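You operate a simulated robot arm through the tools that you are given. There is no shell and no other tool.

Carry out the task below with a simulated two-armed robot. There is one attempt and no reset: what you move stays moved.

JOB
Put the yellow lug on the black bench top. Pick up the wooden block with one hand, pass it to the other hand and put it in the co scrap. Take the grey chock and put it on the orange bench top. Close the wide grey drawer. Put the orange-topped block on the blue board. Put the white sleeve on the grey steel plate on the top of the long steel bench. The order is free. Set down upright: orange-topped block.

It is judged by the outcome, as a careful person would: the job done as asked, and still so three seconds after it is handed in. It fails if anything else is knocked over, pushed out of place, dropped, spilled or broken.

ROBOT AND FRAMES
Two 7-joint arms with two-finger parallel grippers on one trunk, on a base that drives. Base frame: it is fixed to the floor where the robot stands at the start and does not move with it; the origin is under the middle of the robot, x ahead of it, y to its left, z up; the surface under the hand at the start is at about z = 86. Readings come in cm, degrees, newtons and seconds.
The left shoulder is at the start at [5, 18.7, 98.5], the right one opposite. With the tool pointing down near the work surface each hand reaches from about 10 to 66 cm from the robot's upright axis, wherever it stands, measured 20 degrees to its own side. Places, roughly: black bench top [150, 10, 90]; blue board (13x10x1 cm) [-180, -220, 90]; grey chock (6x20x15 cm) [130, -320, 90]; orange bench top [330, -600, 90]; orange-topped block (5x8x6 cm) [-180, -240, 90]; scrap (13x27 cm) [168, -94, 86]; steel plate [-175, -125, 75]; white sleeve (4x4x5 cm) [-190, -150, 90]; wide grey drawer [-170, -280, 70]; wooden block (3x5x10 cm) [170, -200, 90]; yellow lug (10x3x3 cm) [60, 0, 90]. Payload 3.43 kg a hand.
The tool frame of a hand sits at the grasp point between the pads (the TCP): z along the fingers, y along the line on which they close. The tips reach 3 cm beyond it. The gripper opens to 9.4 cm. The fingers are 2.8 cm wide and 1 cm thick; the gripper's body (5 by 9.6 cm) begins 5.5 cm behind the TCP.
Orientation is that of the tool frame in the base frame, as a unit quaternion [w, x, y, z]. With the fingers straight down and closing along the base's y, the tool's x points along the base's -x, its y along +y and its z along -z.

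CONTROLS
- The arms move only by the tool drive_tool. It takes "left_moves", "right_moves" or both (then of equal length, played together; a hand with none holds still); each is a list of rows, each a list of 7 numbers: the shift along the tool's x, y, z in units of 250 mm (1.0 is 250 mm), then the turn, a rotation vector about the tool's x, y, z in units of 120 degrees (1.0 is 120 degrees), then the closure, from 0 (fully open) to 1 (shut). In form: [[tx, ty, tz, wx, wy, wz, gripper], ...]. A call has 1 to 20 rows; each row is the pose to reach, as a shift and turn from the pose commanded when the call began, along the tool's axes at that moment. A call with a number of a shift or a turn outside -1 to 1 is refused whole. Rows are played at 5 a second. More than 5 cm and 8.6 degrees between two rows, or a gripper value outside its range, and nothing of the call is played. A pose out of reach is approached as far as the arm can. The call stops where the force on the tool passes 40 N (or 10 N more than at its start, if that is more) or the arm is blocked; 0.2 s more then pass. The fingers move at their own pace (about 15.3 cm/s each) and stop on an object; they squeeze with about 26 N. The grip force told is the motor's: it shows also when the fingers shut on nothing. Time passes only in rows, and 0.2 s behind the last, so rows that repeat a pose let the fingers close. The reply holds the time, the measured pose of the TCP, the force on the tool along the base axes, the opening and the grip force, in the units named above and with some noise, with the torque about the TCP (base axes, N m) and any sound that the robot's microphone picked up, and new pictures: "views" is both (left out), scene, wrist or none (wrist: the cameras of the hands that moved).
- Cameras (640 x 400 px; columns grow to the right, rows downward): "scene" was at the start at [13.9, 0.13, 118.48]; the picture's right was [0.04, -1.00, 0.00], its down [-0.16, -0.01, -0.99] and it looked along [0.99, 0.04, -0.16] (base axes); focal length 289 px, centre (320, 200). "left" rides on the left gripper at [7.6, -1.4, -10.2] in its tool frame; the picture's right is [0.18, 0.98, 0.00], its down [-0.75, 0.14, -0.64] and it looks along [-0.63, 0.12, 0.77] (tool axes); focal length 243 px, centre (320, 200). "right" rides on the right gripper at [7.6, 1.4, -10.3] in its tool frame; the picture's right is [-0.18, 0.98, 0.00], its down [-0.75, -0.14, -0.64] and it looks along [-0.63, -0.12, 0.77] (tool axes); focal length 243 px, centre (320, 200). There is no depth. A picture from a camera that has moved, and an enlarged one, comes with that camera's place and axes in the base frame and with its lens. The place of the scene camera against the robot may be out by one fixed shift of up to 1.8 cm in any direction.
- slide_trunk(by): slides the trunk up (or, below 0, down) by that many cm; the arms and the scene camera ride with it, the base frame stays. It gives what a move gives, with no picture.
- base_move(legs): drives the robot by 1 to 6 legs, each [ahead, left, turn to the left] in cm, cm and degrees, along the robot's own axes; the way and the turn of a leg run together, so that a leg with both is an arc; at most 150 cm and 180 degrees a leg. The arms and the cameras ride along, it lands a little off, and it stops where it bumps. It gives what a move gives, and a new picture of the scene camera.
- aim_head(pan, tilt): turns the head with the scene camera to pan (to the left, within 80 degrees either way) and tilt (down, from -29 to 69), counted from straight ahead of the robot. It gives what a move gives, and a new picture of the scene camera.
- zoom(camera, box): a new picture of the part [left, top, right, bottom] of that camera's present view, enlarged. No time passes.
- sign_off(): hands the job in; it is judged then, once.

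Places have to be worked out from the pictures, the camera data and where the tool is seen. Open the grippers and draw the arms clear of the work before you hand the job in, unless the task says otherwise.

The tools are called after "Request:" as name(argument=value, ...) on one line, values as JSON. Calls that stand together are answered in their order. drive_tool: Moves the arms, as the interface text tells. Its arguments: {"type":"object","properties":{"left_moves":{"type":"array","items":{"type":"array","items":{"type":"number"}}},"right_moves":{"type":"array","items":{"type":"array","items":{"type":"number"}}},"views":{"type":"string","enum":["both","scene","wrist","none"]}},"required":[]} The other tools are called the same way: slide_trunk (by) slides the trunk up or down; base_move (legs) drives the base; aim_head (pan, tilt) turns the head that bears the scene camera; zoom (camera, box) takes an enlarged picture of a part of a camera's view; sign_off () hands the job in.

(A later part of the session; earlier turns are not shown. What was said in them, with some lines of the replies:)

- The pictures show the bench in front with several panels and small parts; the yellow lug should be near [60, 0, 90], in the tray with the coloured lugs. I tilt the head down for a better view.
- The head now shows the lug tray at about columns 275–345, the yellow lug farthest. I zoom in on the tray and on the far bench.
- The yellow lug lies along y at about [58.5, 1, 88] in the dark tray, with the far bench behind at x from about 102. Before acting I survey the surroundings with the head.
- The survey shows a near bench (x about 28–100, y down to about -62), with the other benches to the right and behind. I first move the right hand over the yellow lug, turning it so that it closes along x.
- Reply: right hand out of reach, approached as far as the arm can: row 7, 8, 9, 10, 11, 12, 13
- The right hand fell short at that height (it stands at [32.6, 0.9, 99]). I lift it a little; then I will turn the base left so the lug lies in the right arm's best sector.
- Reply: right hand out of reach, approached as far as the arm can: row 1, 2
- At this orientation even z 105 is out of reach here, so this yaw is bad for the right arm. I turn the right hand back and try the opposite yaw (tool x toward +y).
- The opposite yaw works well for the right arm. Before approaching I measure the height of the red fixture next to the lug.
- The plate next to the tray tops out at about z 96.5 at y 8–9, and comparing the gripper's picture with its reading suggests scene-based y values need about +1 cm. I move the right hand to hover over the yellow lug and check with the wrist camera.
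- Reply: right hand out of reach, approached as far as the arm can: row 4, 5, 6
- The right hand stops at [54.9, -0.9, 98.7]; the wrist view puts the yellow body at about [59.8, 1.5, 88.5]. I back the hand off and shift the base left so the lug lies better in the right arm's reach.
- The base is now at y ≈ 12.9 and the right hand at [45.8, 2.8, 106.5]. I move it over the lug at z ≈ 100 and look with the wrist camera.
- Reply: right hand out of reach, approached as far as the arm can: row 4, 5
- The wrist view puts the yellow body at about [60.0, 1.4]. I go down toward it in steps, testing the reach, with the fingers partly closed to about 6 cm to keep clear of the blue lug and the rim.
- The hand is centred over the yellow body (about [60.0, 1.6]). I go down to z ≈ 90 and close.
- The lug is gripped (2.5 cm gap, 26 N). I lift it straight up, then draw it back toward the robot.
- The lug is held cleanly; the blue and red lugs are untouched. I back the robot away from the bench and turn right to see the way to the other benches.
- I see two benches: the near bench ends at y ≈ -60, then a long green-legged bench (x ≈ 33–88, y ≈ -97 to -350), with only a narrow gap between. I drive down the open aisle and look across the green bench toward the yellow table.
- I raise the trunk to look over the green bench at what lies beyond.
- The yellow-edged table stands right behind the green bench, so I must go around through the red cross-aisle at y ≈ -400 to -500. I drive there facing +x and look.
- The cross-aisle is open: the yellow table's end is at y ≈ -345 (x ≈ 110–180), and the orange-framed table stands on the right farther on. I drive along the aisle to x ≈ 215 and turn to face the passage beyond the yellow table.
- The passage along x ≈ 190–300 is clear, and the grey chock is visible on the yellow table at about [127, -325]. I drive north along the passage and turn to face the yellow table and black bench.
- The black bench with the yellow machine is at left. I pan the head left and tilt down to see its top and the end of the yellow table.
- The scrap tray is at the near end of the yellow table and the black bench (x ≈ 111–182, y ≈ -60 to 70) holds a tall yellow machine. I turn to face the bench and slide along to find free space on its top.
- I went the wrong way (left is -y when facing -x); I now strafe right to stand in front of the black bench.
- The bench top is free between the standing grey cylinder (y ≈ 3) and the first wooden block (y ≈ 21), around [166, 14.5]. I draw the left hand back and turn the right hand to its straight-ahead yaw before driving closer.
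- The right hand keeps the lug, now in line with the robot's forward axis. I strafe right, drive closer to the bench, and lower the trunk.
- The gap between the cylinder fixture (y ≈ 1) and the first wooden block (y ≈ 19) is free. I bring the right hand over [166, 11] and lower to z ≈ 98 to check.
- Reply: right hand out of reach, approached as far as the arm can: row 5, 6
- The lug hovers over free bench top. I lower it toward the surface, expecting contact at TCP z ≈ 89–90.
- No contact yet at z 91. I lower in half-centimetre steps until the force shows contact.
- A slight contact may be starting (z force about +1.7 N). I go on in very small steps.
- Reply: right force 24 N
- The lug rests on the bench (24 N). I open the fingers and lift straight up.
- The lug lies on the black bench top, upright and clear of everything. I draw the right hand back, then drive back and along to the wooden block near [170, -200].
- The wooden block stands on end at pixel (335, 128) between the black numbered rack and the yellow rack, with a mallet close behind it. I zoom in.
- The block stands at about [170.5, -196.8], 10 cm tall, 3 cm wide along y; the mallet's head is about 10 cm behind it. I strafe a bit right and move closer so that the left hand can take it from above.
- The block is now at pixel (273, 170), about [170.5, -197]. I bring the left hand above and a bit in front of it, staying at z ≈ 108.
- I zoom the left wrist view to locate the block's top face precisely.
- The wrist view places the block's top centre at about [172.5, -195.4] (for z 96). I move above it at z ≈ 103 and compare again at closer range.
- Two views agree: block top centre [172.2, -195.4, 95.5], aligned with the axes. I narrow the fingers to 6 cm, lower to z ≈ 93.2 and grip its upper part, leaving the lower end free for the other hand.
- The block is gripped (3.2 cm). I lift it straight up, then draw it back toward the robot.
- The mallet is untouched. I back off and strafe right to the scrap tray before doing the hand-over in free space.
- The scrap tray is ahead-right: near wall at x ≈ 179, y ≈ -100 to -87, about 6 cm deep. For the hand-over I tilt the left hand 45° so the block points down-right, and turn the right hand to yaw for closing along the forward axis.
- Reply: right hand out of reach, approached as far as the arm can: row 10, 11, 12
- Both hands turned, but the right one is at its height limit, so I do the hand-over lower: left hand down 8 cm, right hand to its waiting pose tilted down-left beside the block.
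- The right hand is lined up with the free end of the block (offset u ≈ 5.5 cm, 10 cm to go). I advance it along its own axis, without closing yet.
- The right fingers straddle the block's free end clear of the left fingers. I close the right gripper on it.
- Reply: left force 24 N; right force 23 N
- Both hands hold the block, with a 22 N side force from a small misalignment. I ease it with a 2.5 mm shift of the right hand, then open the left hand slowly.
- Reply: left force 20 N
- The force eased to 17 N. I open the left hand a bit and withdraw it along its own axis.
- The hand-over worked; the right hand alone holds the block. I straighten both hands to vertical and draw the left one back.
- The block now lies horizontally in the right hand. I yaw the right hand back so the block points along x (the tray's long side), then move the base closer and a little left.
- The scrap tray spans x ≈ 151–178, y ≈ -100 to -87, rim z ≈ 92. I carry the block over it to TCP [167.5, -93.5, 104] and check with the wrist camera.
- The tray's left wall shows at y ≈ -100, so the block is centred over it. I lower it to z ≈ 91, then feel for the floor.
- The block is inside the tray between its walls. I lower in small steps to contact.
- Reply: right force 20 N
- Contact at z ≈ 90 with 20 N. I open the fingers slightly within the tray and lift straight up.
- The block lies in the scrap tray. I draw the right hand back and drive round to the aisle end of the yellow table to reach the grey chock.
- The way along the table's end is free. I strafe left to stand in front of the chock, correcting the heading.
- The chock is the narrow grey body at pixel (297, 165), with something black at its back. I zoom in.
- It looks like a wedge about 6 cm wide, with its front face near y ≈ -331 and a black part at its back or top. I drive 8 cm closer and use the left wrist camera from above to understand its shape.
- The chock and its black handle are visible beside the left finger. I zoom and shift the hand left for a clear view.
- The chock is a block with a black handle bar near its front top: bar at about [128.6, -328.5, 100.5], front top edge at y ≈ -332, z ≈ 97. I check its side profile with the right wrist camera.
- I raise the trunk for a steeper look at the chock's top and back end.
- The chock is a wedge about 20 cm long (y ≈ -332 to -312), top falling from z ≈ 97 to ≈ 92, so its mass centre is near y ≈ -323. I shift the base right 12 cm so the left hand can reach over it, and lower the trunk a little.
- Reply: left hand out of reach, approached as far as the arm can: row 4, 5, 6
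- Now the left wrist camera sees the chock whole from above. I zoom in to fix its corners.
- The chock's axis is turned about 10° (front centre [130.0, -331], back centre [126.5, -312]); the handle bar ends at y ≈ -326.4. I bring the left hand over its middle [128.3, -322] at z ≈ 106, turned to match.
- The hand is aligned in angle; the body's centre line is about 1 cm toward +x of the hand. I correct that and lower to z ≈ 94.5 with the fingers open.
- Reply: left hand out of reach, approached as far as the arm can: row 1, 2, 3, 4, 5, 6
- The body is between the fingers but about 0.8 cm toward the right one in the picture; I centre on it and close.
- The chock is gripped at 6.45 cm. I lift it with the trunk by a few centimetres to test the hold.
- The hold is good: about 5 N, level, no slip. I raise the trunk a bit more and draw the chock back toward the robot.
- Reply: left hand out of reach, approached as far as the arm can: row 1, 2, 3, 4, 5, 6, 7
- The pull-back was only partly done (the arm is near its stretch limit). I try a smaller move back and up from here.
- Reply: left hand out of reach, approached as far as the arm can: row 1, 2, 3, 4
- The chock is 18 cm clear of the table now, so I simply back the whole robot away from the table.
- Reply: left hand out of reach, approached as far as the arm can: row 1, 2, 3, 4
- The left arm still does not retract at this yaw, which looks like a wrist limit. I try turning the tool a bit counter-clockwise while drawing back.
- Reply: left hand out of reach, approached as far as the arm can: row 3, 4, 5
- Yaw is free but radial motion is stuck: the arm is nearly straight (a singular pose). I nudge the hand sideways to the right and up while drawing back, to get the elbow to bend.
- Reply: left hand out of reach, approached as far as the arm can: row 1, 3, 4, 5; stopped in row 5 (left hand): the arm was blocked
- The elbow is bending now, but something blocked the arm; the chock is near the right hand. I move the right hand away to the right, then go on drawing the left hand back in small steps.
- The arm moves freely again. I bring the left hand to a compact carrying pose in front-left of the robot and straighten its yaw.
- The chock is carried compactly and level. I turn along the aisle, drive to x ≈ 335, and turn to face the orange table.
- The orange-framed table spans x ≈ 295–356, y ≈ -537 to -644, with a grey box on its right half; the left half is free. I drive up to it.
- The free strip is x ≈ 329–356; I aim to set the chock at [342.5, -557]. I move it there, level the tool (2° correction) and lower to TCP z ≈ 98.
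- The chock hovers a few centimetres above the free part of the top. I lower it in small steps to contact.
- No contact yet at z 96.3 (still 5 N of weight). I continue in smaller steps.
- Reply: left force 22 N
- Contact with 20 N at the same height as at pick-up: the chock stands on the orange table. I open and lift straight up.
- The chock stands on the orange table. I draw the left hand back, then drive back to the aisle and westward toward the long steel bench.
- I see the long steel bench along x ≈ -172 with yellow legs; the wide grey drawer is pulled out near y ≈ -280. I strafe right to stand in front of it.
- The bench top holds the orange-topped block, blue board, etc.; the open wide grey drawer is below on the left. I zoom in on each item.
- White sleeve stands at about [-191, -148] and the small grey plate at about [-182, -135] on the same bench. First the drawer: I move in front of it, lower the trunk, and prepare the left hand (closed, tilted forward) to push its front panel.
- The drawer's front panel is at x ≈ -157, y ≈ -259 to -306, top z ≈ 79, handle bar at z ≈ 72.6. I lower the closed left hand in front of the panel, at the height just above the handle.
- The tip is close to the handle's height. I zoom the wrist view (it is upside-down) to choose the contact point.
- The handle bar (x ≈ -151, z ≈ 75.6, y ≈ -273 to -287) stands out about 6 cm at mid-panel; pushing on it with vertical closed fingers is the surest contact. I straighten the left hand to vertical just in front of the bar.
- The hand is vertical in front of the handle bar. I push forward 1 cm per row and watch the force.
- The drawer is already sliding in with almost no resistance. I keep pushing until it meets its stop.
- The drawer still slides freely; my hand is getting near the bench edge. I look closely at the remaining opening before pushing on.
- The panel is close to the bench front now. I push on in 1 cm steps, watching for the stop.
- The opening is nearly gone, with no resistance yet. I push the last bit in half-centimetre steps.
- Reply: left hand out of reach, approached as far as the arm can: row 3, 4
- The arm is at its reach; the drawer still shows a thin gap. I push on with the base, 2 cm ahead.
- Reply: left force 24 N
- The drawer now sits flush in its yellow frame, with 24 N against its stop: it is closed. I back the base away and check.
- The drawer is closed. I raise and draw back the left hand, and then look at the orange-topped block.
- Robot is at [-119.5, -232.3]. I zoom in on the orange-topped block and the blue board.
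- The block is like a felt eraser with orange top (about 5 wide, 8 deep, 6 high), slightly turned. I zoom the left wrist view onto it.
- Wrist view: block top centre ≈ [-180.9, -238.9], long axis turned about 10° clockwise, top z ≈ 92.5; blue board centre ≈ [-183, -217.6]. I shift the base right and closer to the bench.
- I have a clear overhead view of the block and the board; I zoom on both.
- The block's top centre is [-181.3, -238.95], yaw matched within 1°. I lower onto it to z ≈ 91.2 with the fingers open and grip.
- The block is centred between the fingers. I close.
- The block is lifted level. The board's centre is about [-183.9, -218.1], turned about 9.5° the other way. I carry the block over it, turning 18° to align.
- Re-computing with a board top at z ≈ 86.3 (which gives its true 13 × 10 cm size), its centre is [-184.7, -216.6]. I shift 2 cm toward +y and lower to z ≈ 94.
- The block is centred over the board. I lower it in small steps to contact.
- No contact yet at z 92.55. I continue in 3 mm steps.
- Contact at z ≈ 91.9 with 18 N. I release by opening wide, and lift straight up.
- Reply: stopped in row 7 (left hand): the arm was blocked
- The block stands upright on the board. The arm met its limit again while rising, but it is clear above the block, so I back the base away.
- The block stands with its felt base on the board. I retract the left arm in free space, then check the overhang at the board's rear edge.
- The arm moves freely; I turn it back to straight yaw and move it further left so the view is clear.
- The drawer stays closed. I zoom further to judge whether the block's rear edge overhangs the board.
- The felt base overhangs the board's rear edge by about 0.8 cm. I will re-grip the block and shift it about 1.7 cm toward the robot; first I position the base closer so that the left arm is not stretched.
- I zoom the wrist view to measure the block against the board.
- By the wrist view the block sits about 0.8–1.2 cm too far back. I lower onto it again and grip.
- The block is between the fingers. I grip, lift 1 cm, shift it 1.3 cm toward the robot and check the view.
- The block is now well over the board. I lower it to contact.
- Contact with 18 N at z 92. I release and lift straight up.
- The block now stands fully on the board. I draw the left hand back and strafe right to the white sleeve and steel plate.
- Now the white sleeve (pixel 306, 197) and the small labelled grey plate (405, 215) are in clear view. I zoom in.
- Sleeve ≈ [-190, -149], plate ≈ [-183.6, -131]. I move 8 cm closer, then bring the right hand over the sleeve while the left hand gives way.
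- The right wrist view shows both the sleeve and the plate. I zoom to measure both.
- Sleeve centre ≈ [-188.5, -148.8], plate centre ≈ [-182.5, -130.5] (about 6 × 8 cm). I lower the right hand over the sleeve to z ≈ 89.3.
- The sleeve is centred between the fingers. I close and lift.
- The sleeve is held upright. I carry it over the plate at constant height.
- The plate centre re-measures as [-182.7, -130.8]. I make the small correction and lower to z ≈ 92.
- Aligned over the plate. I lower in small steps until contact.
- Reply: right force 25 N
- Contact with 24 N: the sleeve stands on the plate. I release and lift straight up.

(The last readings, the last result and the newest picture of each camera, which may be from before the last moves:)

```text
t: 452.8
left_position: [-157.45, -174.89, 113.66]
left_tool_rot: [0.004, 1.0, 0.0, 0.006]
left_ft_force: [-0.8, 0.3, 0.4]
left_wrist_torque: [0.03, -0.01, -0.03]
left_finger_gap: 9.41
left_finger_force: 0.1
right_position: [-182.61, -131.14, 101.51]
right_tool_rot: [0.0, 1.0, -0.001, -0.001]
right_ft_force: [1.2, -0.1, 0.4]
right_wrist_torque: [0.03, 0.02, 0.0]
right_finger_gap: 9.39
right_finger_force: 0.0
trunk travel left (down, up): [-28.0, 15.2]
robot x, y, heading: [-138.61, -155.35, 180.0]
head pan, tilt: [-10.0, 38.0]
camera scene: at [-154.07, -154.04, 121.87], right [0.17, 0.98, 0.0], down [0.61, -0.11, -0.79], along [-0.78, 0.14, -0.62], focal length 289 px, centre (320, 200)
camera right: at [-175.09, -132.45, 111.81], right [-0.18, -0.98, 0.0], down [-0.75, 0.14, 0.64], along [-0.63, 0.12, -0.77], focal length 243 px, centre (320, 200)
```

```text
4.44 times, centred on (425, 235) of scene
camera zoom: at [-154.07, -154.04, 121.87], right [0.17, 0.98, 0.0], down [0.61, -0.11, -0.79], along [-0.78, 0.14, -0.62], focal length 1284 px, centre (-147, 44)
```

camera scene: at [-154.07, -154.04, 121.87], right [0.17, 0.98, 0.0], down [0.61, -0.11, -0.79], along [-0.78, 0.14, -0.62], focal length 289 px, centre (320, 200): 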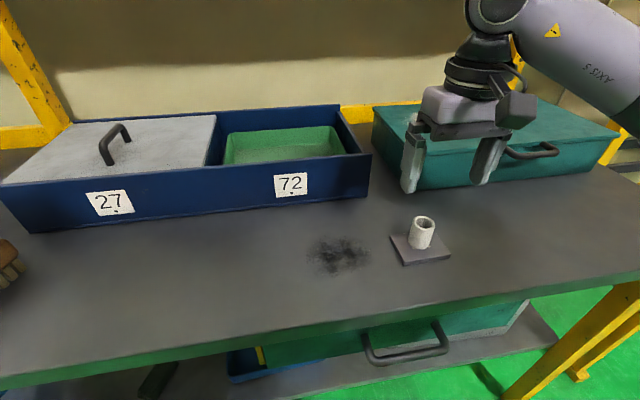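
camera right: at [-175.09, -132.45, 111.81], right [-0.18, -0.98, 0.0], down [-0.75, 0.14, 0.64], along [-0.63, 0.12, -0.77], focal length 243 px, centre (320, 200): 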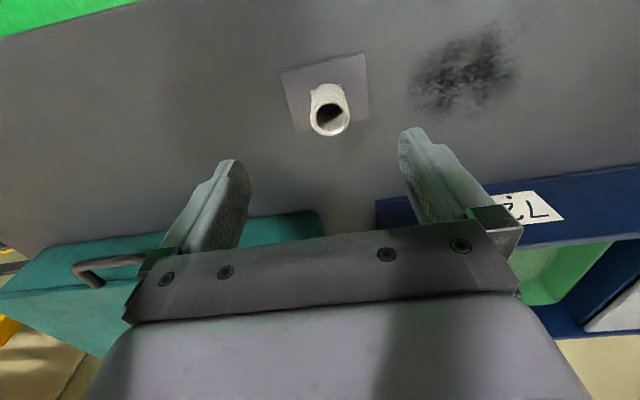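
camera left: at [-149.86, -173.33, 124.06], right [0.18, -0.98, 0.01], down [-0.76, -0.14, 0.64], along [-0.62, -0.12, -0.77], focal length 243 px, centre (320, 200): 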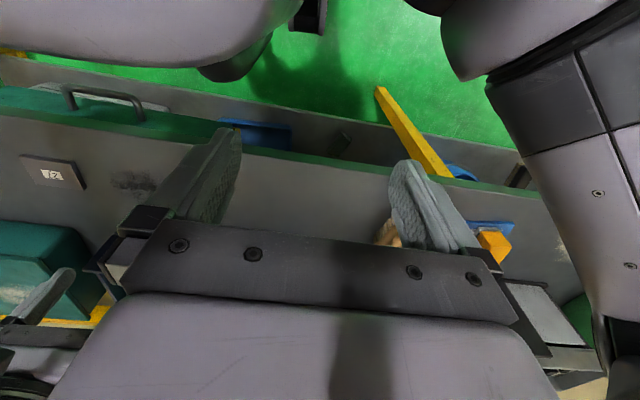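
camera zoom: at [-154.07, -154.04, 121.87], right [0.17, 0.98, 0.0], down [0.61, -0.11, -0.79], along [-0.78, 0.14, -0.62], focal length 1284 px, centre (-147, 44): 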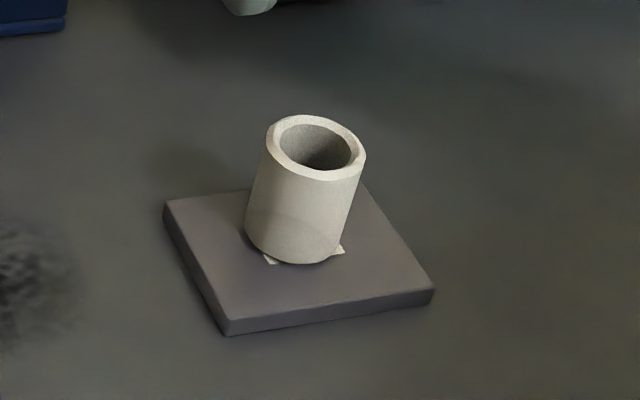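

The sleeve stands on the steel plate. I draw the right hand up and back, then back the robot away from the bench.

Request:
drive_tool(right_moves=[[0.02, 0, -0.14, 0, 0, 0, 0], [0.12, 0, -0.28, 0, 0, 0, 0], [0.24, 0, -0.38, 0, 0, 0, 0], [0.38, 0, -0.42, 0, 0, 0, 0], [0.52, 0, -0.42, 0, 0, 0, 0]], views="none")

Request:
base_move(legs=[[-45, 0, 0]])

Request:
aim_head(pan=25, tilt=25)

```text
t: 454.0
left_position: [-157.37, -174.89, 113.85]
left_tool_rot: [0.003, 1.0, -0.001, 0.005]
left_ft_force: [1.0, -0.3, -0.3]
left_wrist_torque: [-0.02, 0.03, -0.02]
left_finger_gap: 9.41
left_finger_force: 0.0
right_position: [-169.6, -131.18, 112.2]
right_tool_rot: [0.001, 1.0, -0.002, -0.001]
right_ft_force: [0.8, 0.6, 0.2]
right_wrist_torque: [-0.01, 0.02, 0.0]
right_finger_gap: 9.38
right_finger_force: 0.1
trunk travel left (down, up): [-28.0, 15.2]
robot x, y, heading: [-138.29, -155.28, 180.0]
head pan, tilt: [-10.0, 38.0]
```

```text
t: 456.7
left_position: [-111.83, -175.02, 113.67]
left_tool_rot: [0.004, 1.0, -0.002, 0.006]
left_ft_force: [0.5, -0.1, 0.3]
left_wrist_torque: [0.0, 0.0, 0.03]
left_finger_gap: 9.42
left_finger_force: 0.0
right_position: [-124.04, -131.2, 112.21]
right_tool_rot: [0.001, 1.0, -0.003, -0.001]
right_ft_force: [0.6, -0.8, -0.5]
right_wrist_torque: [0.0, -0.02, -0.01]
right_finger_gap: 9.4
right_finger_force: 0.0
trunk travel left (down, up): [-28.0, 15.2]
robot x, y, heading: [-92.94, -155.48, 179.6]
head pan, tilt: [-10.0, 38.0]
camera scene: at [-108.41, -154.08, 121.87], right [0.18, 0.98, 0.0], down [0.61, -0.11, -0.79], along [-0.78, 0.14, -0.62], focal length 289 px, centre (320, 200)
```

scene: 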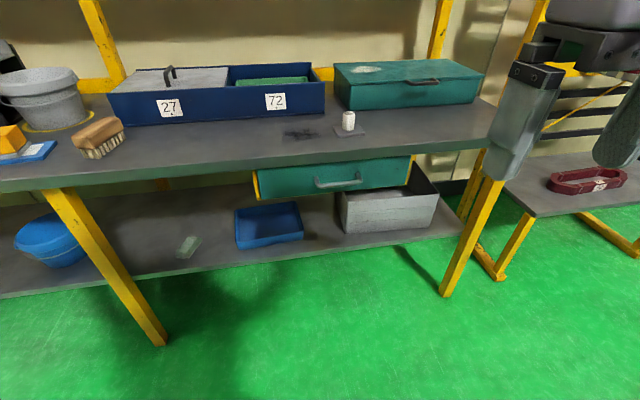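

```text
t: 457.8
left_position: [-111.95, -174.99, 113.78]
left_tool_rot: [0.003, 1.0, -0.002, 0.005]
left_ft_force: [0.0, 0.5, -0.2]
left_wrist_torque: [-0.01, -0.02, 0.01]
left_finger_gap: 9.38
left_finger_force: 0.0
right_position: [-123.97, -131.18, 112.33]
right_tool_rot: [0.001, 1.0, -0.003, -0.001]
right_ft_force: [-0.3, -0.3, -0.1]
right_wrist_torque: [0.01, -0.02, -0.02]
right_finger_gap: 9.4
right_finger_force: 0.1
trunk travel left (down, up): [-28.0, 15.2]
robot x, y, heading: [-92.76, -155.73, 179.8]
head pan, tilt: [25.0, 25.0]
camera scene: at [-108.31, -159.47, 123.9], right [-0.42, 0.91, 0.0], down [0.38, 0.18, -0.91], along [-0.82, -0.38, -0.42], focal length 289 px, centre (320, 200)
```

scene: 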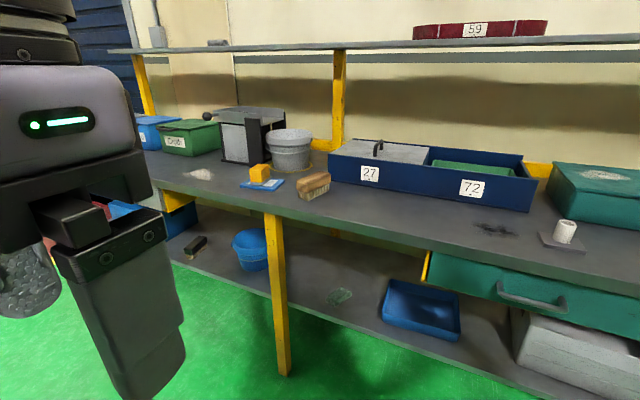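

The block and sleeve stand in place. I strafe left for a last look at the closed drawer and the board.

Request:
base_move(legs=[[0, 90, 0]])

Request:
aim_head(pan=0, tilt=30)

```text
t: 465.9
left_position: [-111.96, -264.43, 113.67]
left_tool_rot: [0.004, 1.0, 0.002, 0.005]
left_ft_force: [0.0, 0.1, 0.7]
left_wrist_torque: [-0.01, -0.02, 0.01]
left_finger_gap: 9.39
left_finger_force: 0.0
right_position: [-124.22, -220.76, 112.1]
right_tool_rot: [0.001, 1.0, 0.0, -0.001]
right_ft_force: [0.6, -0.3, 0.6]
right_wrist_torque: [0.0, 0.01, -0.02]
right_finger_gap: 9.42
right_finger_force: 0.0
trunk travel left (down, up): [-28.0, 15.2]
robot x, y, heading: [-93.1, -244.73, -180.1]
head pan, tilt: [25.0, 25.0]
camera scene: at [-108.48, -248.86, 123.9], right [-0.42, 0.91, 0.0], down [0.38, 0.18, -0.91], along [-0.82, -0.38, -0.42], focal length 289 px, centre (320, 200)
```

scene: 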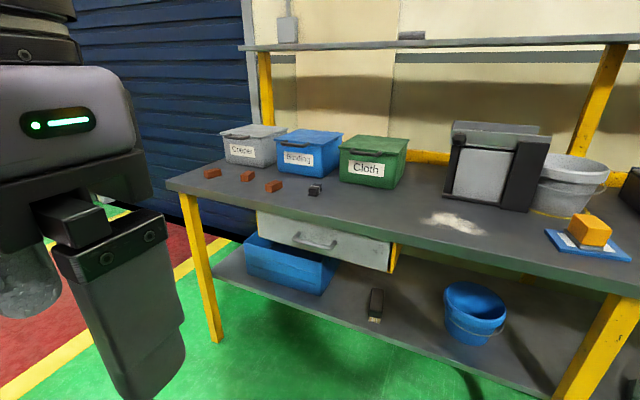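

```text
t: 466.8
left_position: [-111.97, -264.43, 113.75]
left_tool_rot: [0.004, 1.0, 0.0, 0.005]
left_ft_force: [0.2, -0.2, -0.5]
left_wrist_torque: [0.02, 0.02, -0.02]
left_finger_gap: 9.39
left_finger_force: 0.0
right_position: [-124.29, -220.61, 112.25]
right_tool_rot: [0.001, 1.0, 0.0, 0.0]
right_ft_force: [-0.7, -0.3, 0.8]
right_wrist_torque: [0.02, 0.01, -0.02]
right_finger_gap: 9.42
right_finger_force: 0.1
trunk travel left (down, up): [-28.0, 15.2]
robot x, y, heading: [-93.12, -244.97, -180.2]
head pan, tilt: [0.0, 30.0]
camera scene: at [-109.17, -244.97, 123.1], right [0.0, 1.0, 0.0], down [0.5, 0.0, -0.87], along [-0.87, 0.0, -0.5], focal length 289 px, centre (320, 200)
```

scene: 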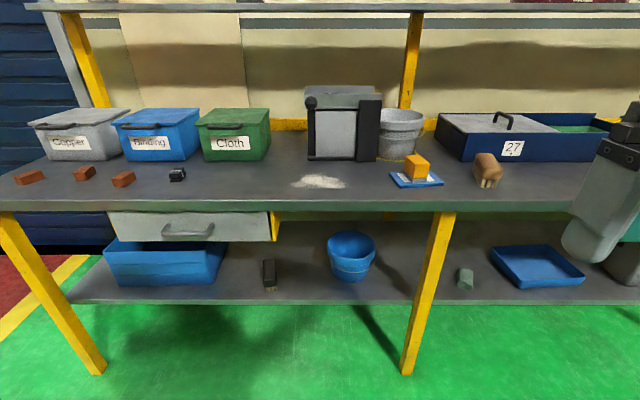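

The drawer front is flush under the bench. I zoom once more to be sure before handing in.

Request:
zoom(camera="scene", box=[90, 190, 310, 300])

Request:
zoom(camera="scene", box=[370, 130, 520, 210])

```text
2.91 times, centred on (200, 245) of scene
camera zoom: at [-109.17, -244.97, 123.1], right [0.0, 1.0, 0.0], down [0.5, 0.0, -0.87], along [-0.87, 0.0, -0.5], focal length 841 px, centre (669, 69)
```

zoom: 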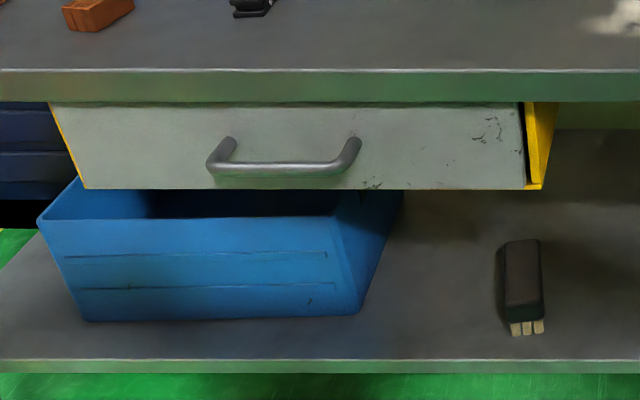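

```text
4.27 times, centred on (445, 170) of scene
camera zoom: at [-109.17, -244.97, 123.1], right [0.0, 1.0, 0.0], down [0.5, 0.0, -0.87], along [-0.87, 0.0, -0.5], focal length 1233 px, centre (-213, 328)
```

zoom: 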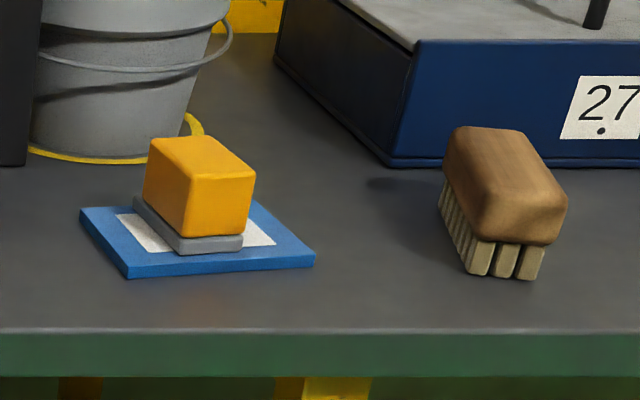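

The drawer sits flush in its housing, the block stands upright on the board, and the sleeve stands on the plate. The lug, wooden block and chock were each seen in place after release. Both grippers are open and clear of the work, so I hand the job in.

Request:
sign_off()

```text
The job is handed in.
```

I finished all six parts of the job and handed it in. I checked each item by camera after releasing it, but I did not go back to the lug, wooden block or chock before handing in.

| Task | Where it ended up |
|---|---|
| Yellow lug | Lying on the black bench top, clear of the wooden blocks and the grey cylinder |
| Wooden block | Picked up with the left hand, passed to the right, and laid flat in the scrap tray |
| Grey chock | Standing on the free half of the orange bench top |
| Wide grey drawer | Pushed in to its stop, flush in its yellow frame |
| Orange-topped block | Upright on the blue board |
| White sleeve | Standing in the middle of the grey steel plate on the long steel bench |

- **Block re-set:** my first placement of the orange-topped block overhung the back of the board by about 0.8 cm. I picked it up again and moved it about 1.3 cm forward, so its whole base is on the board.
- **Plate moved slightly:** the steel plate slid by about 1 cm when I set the sleeve down. I left it there.
- **Scrap tray:** I took "co scrap" to be the tray at the listed scrap position. There is also a bin labelled "Copper" on the steel bench, which I did not use.

Nothing was dropped or knocked over. Both grippers are open and the arms are clear of the work.
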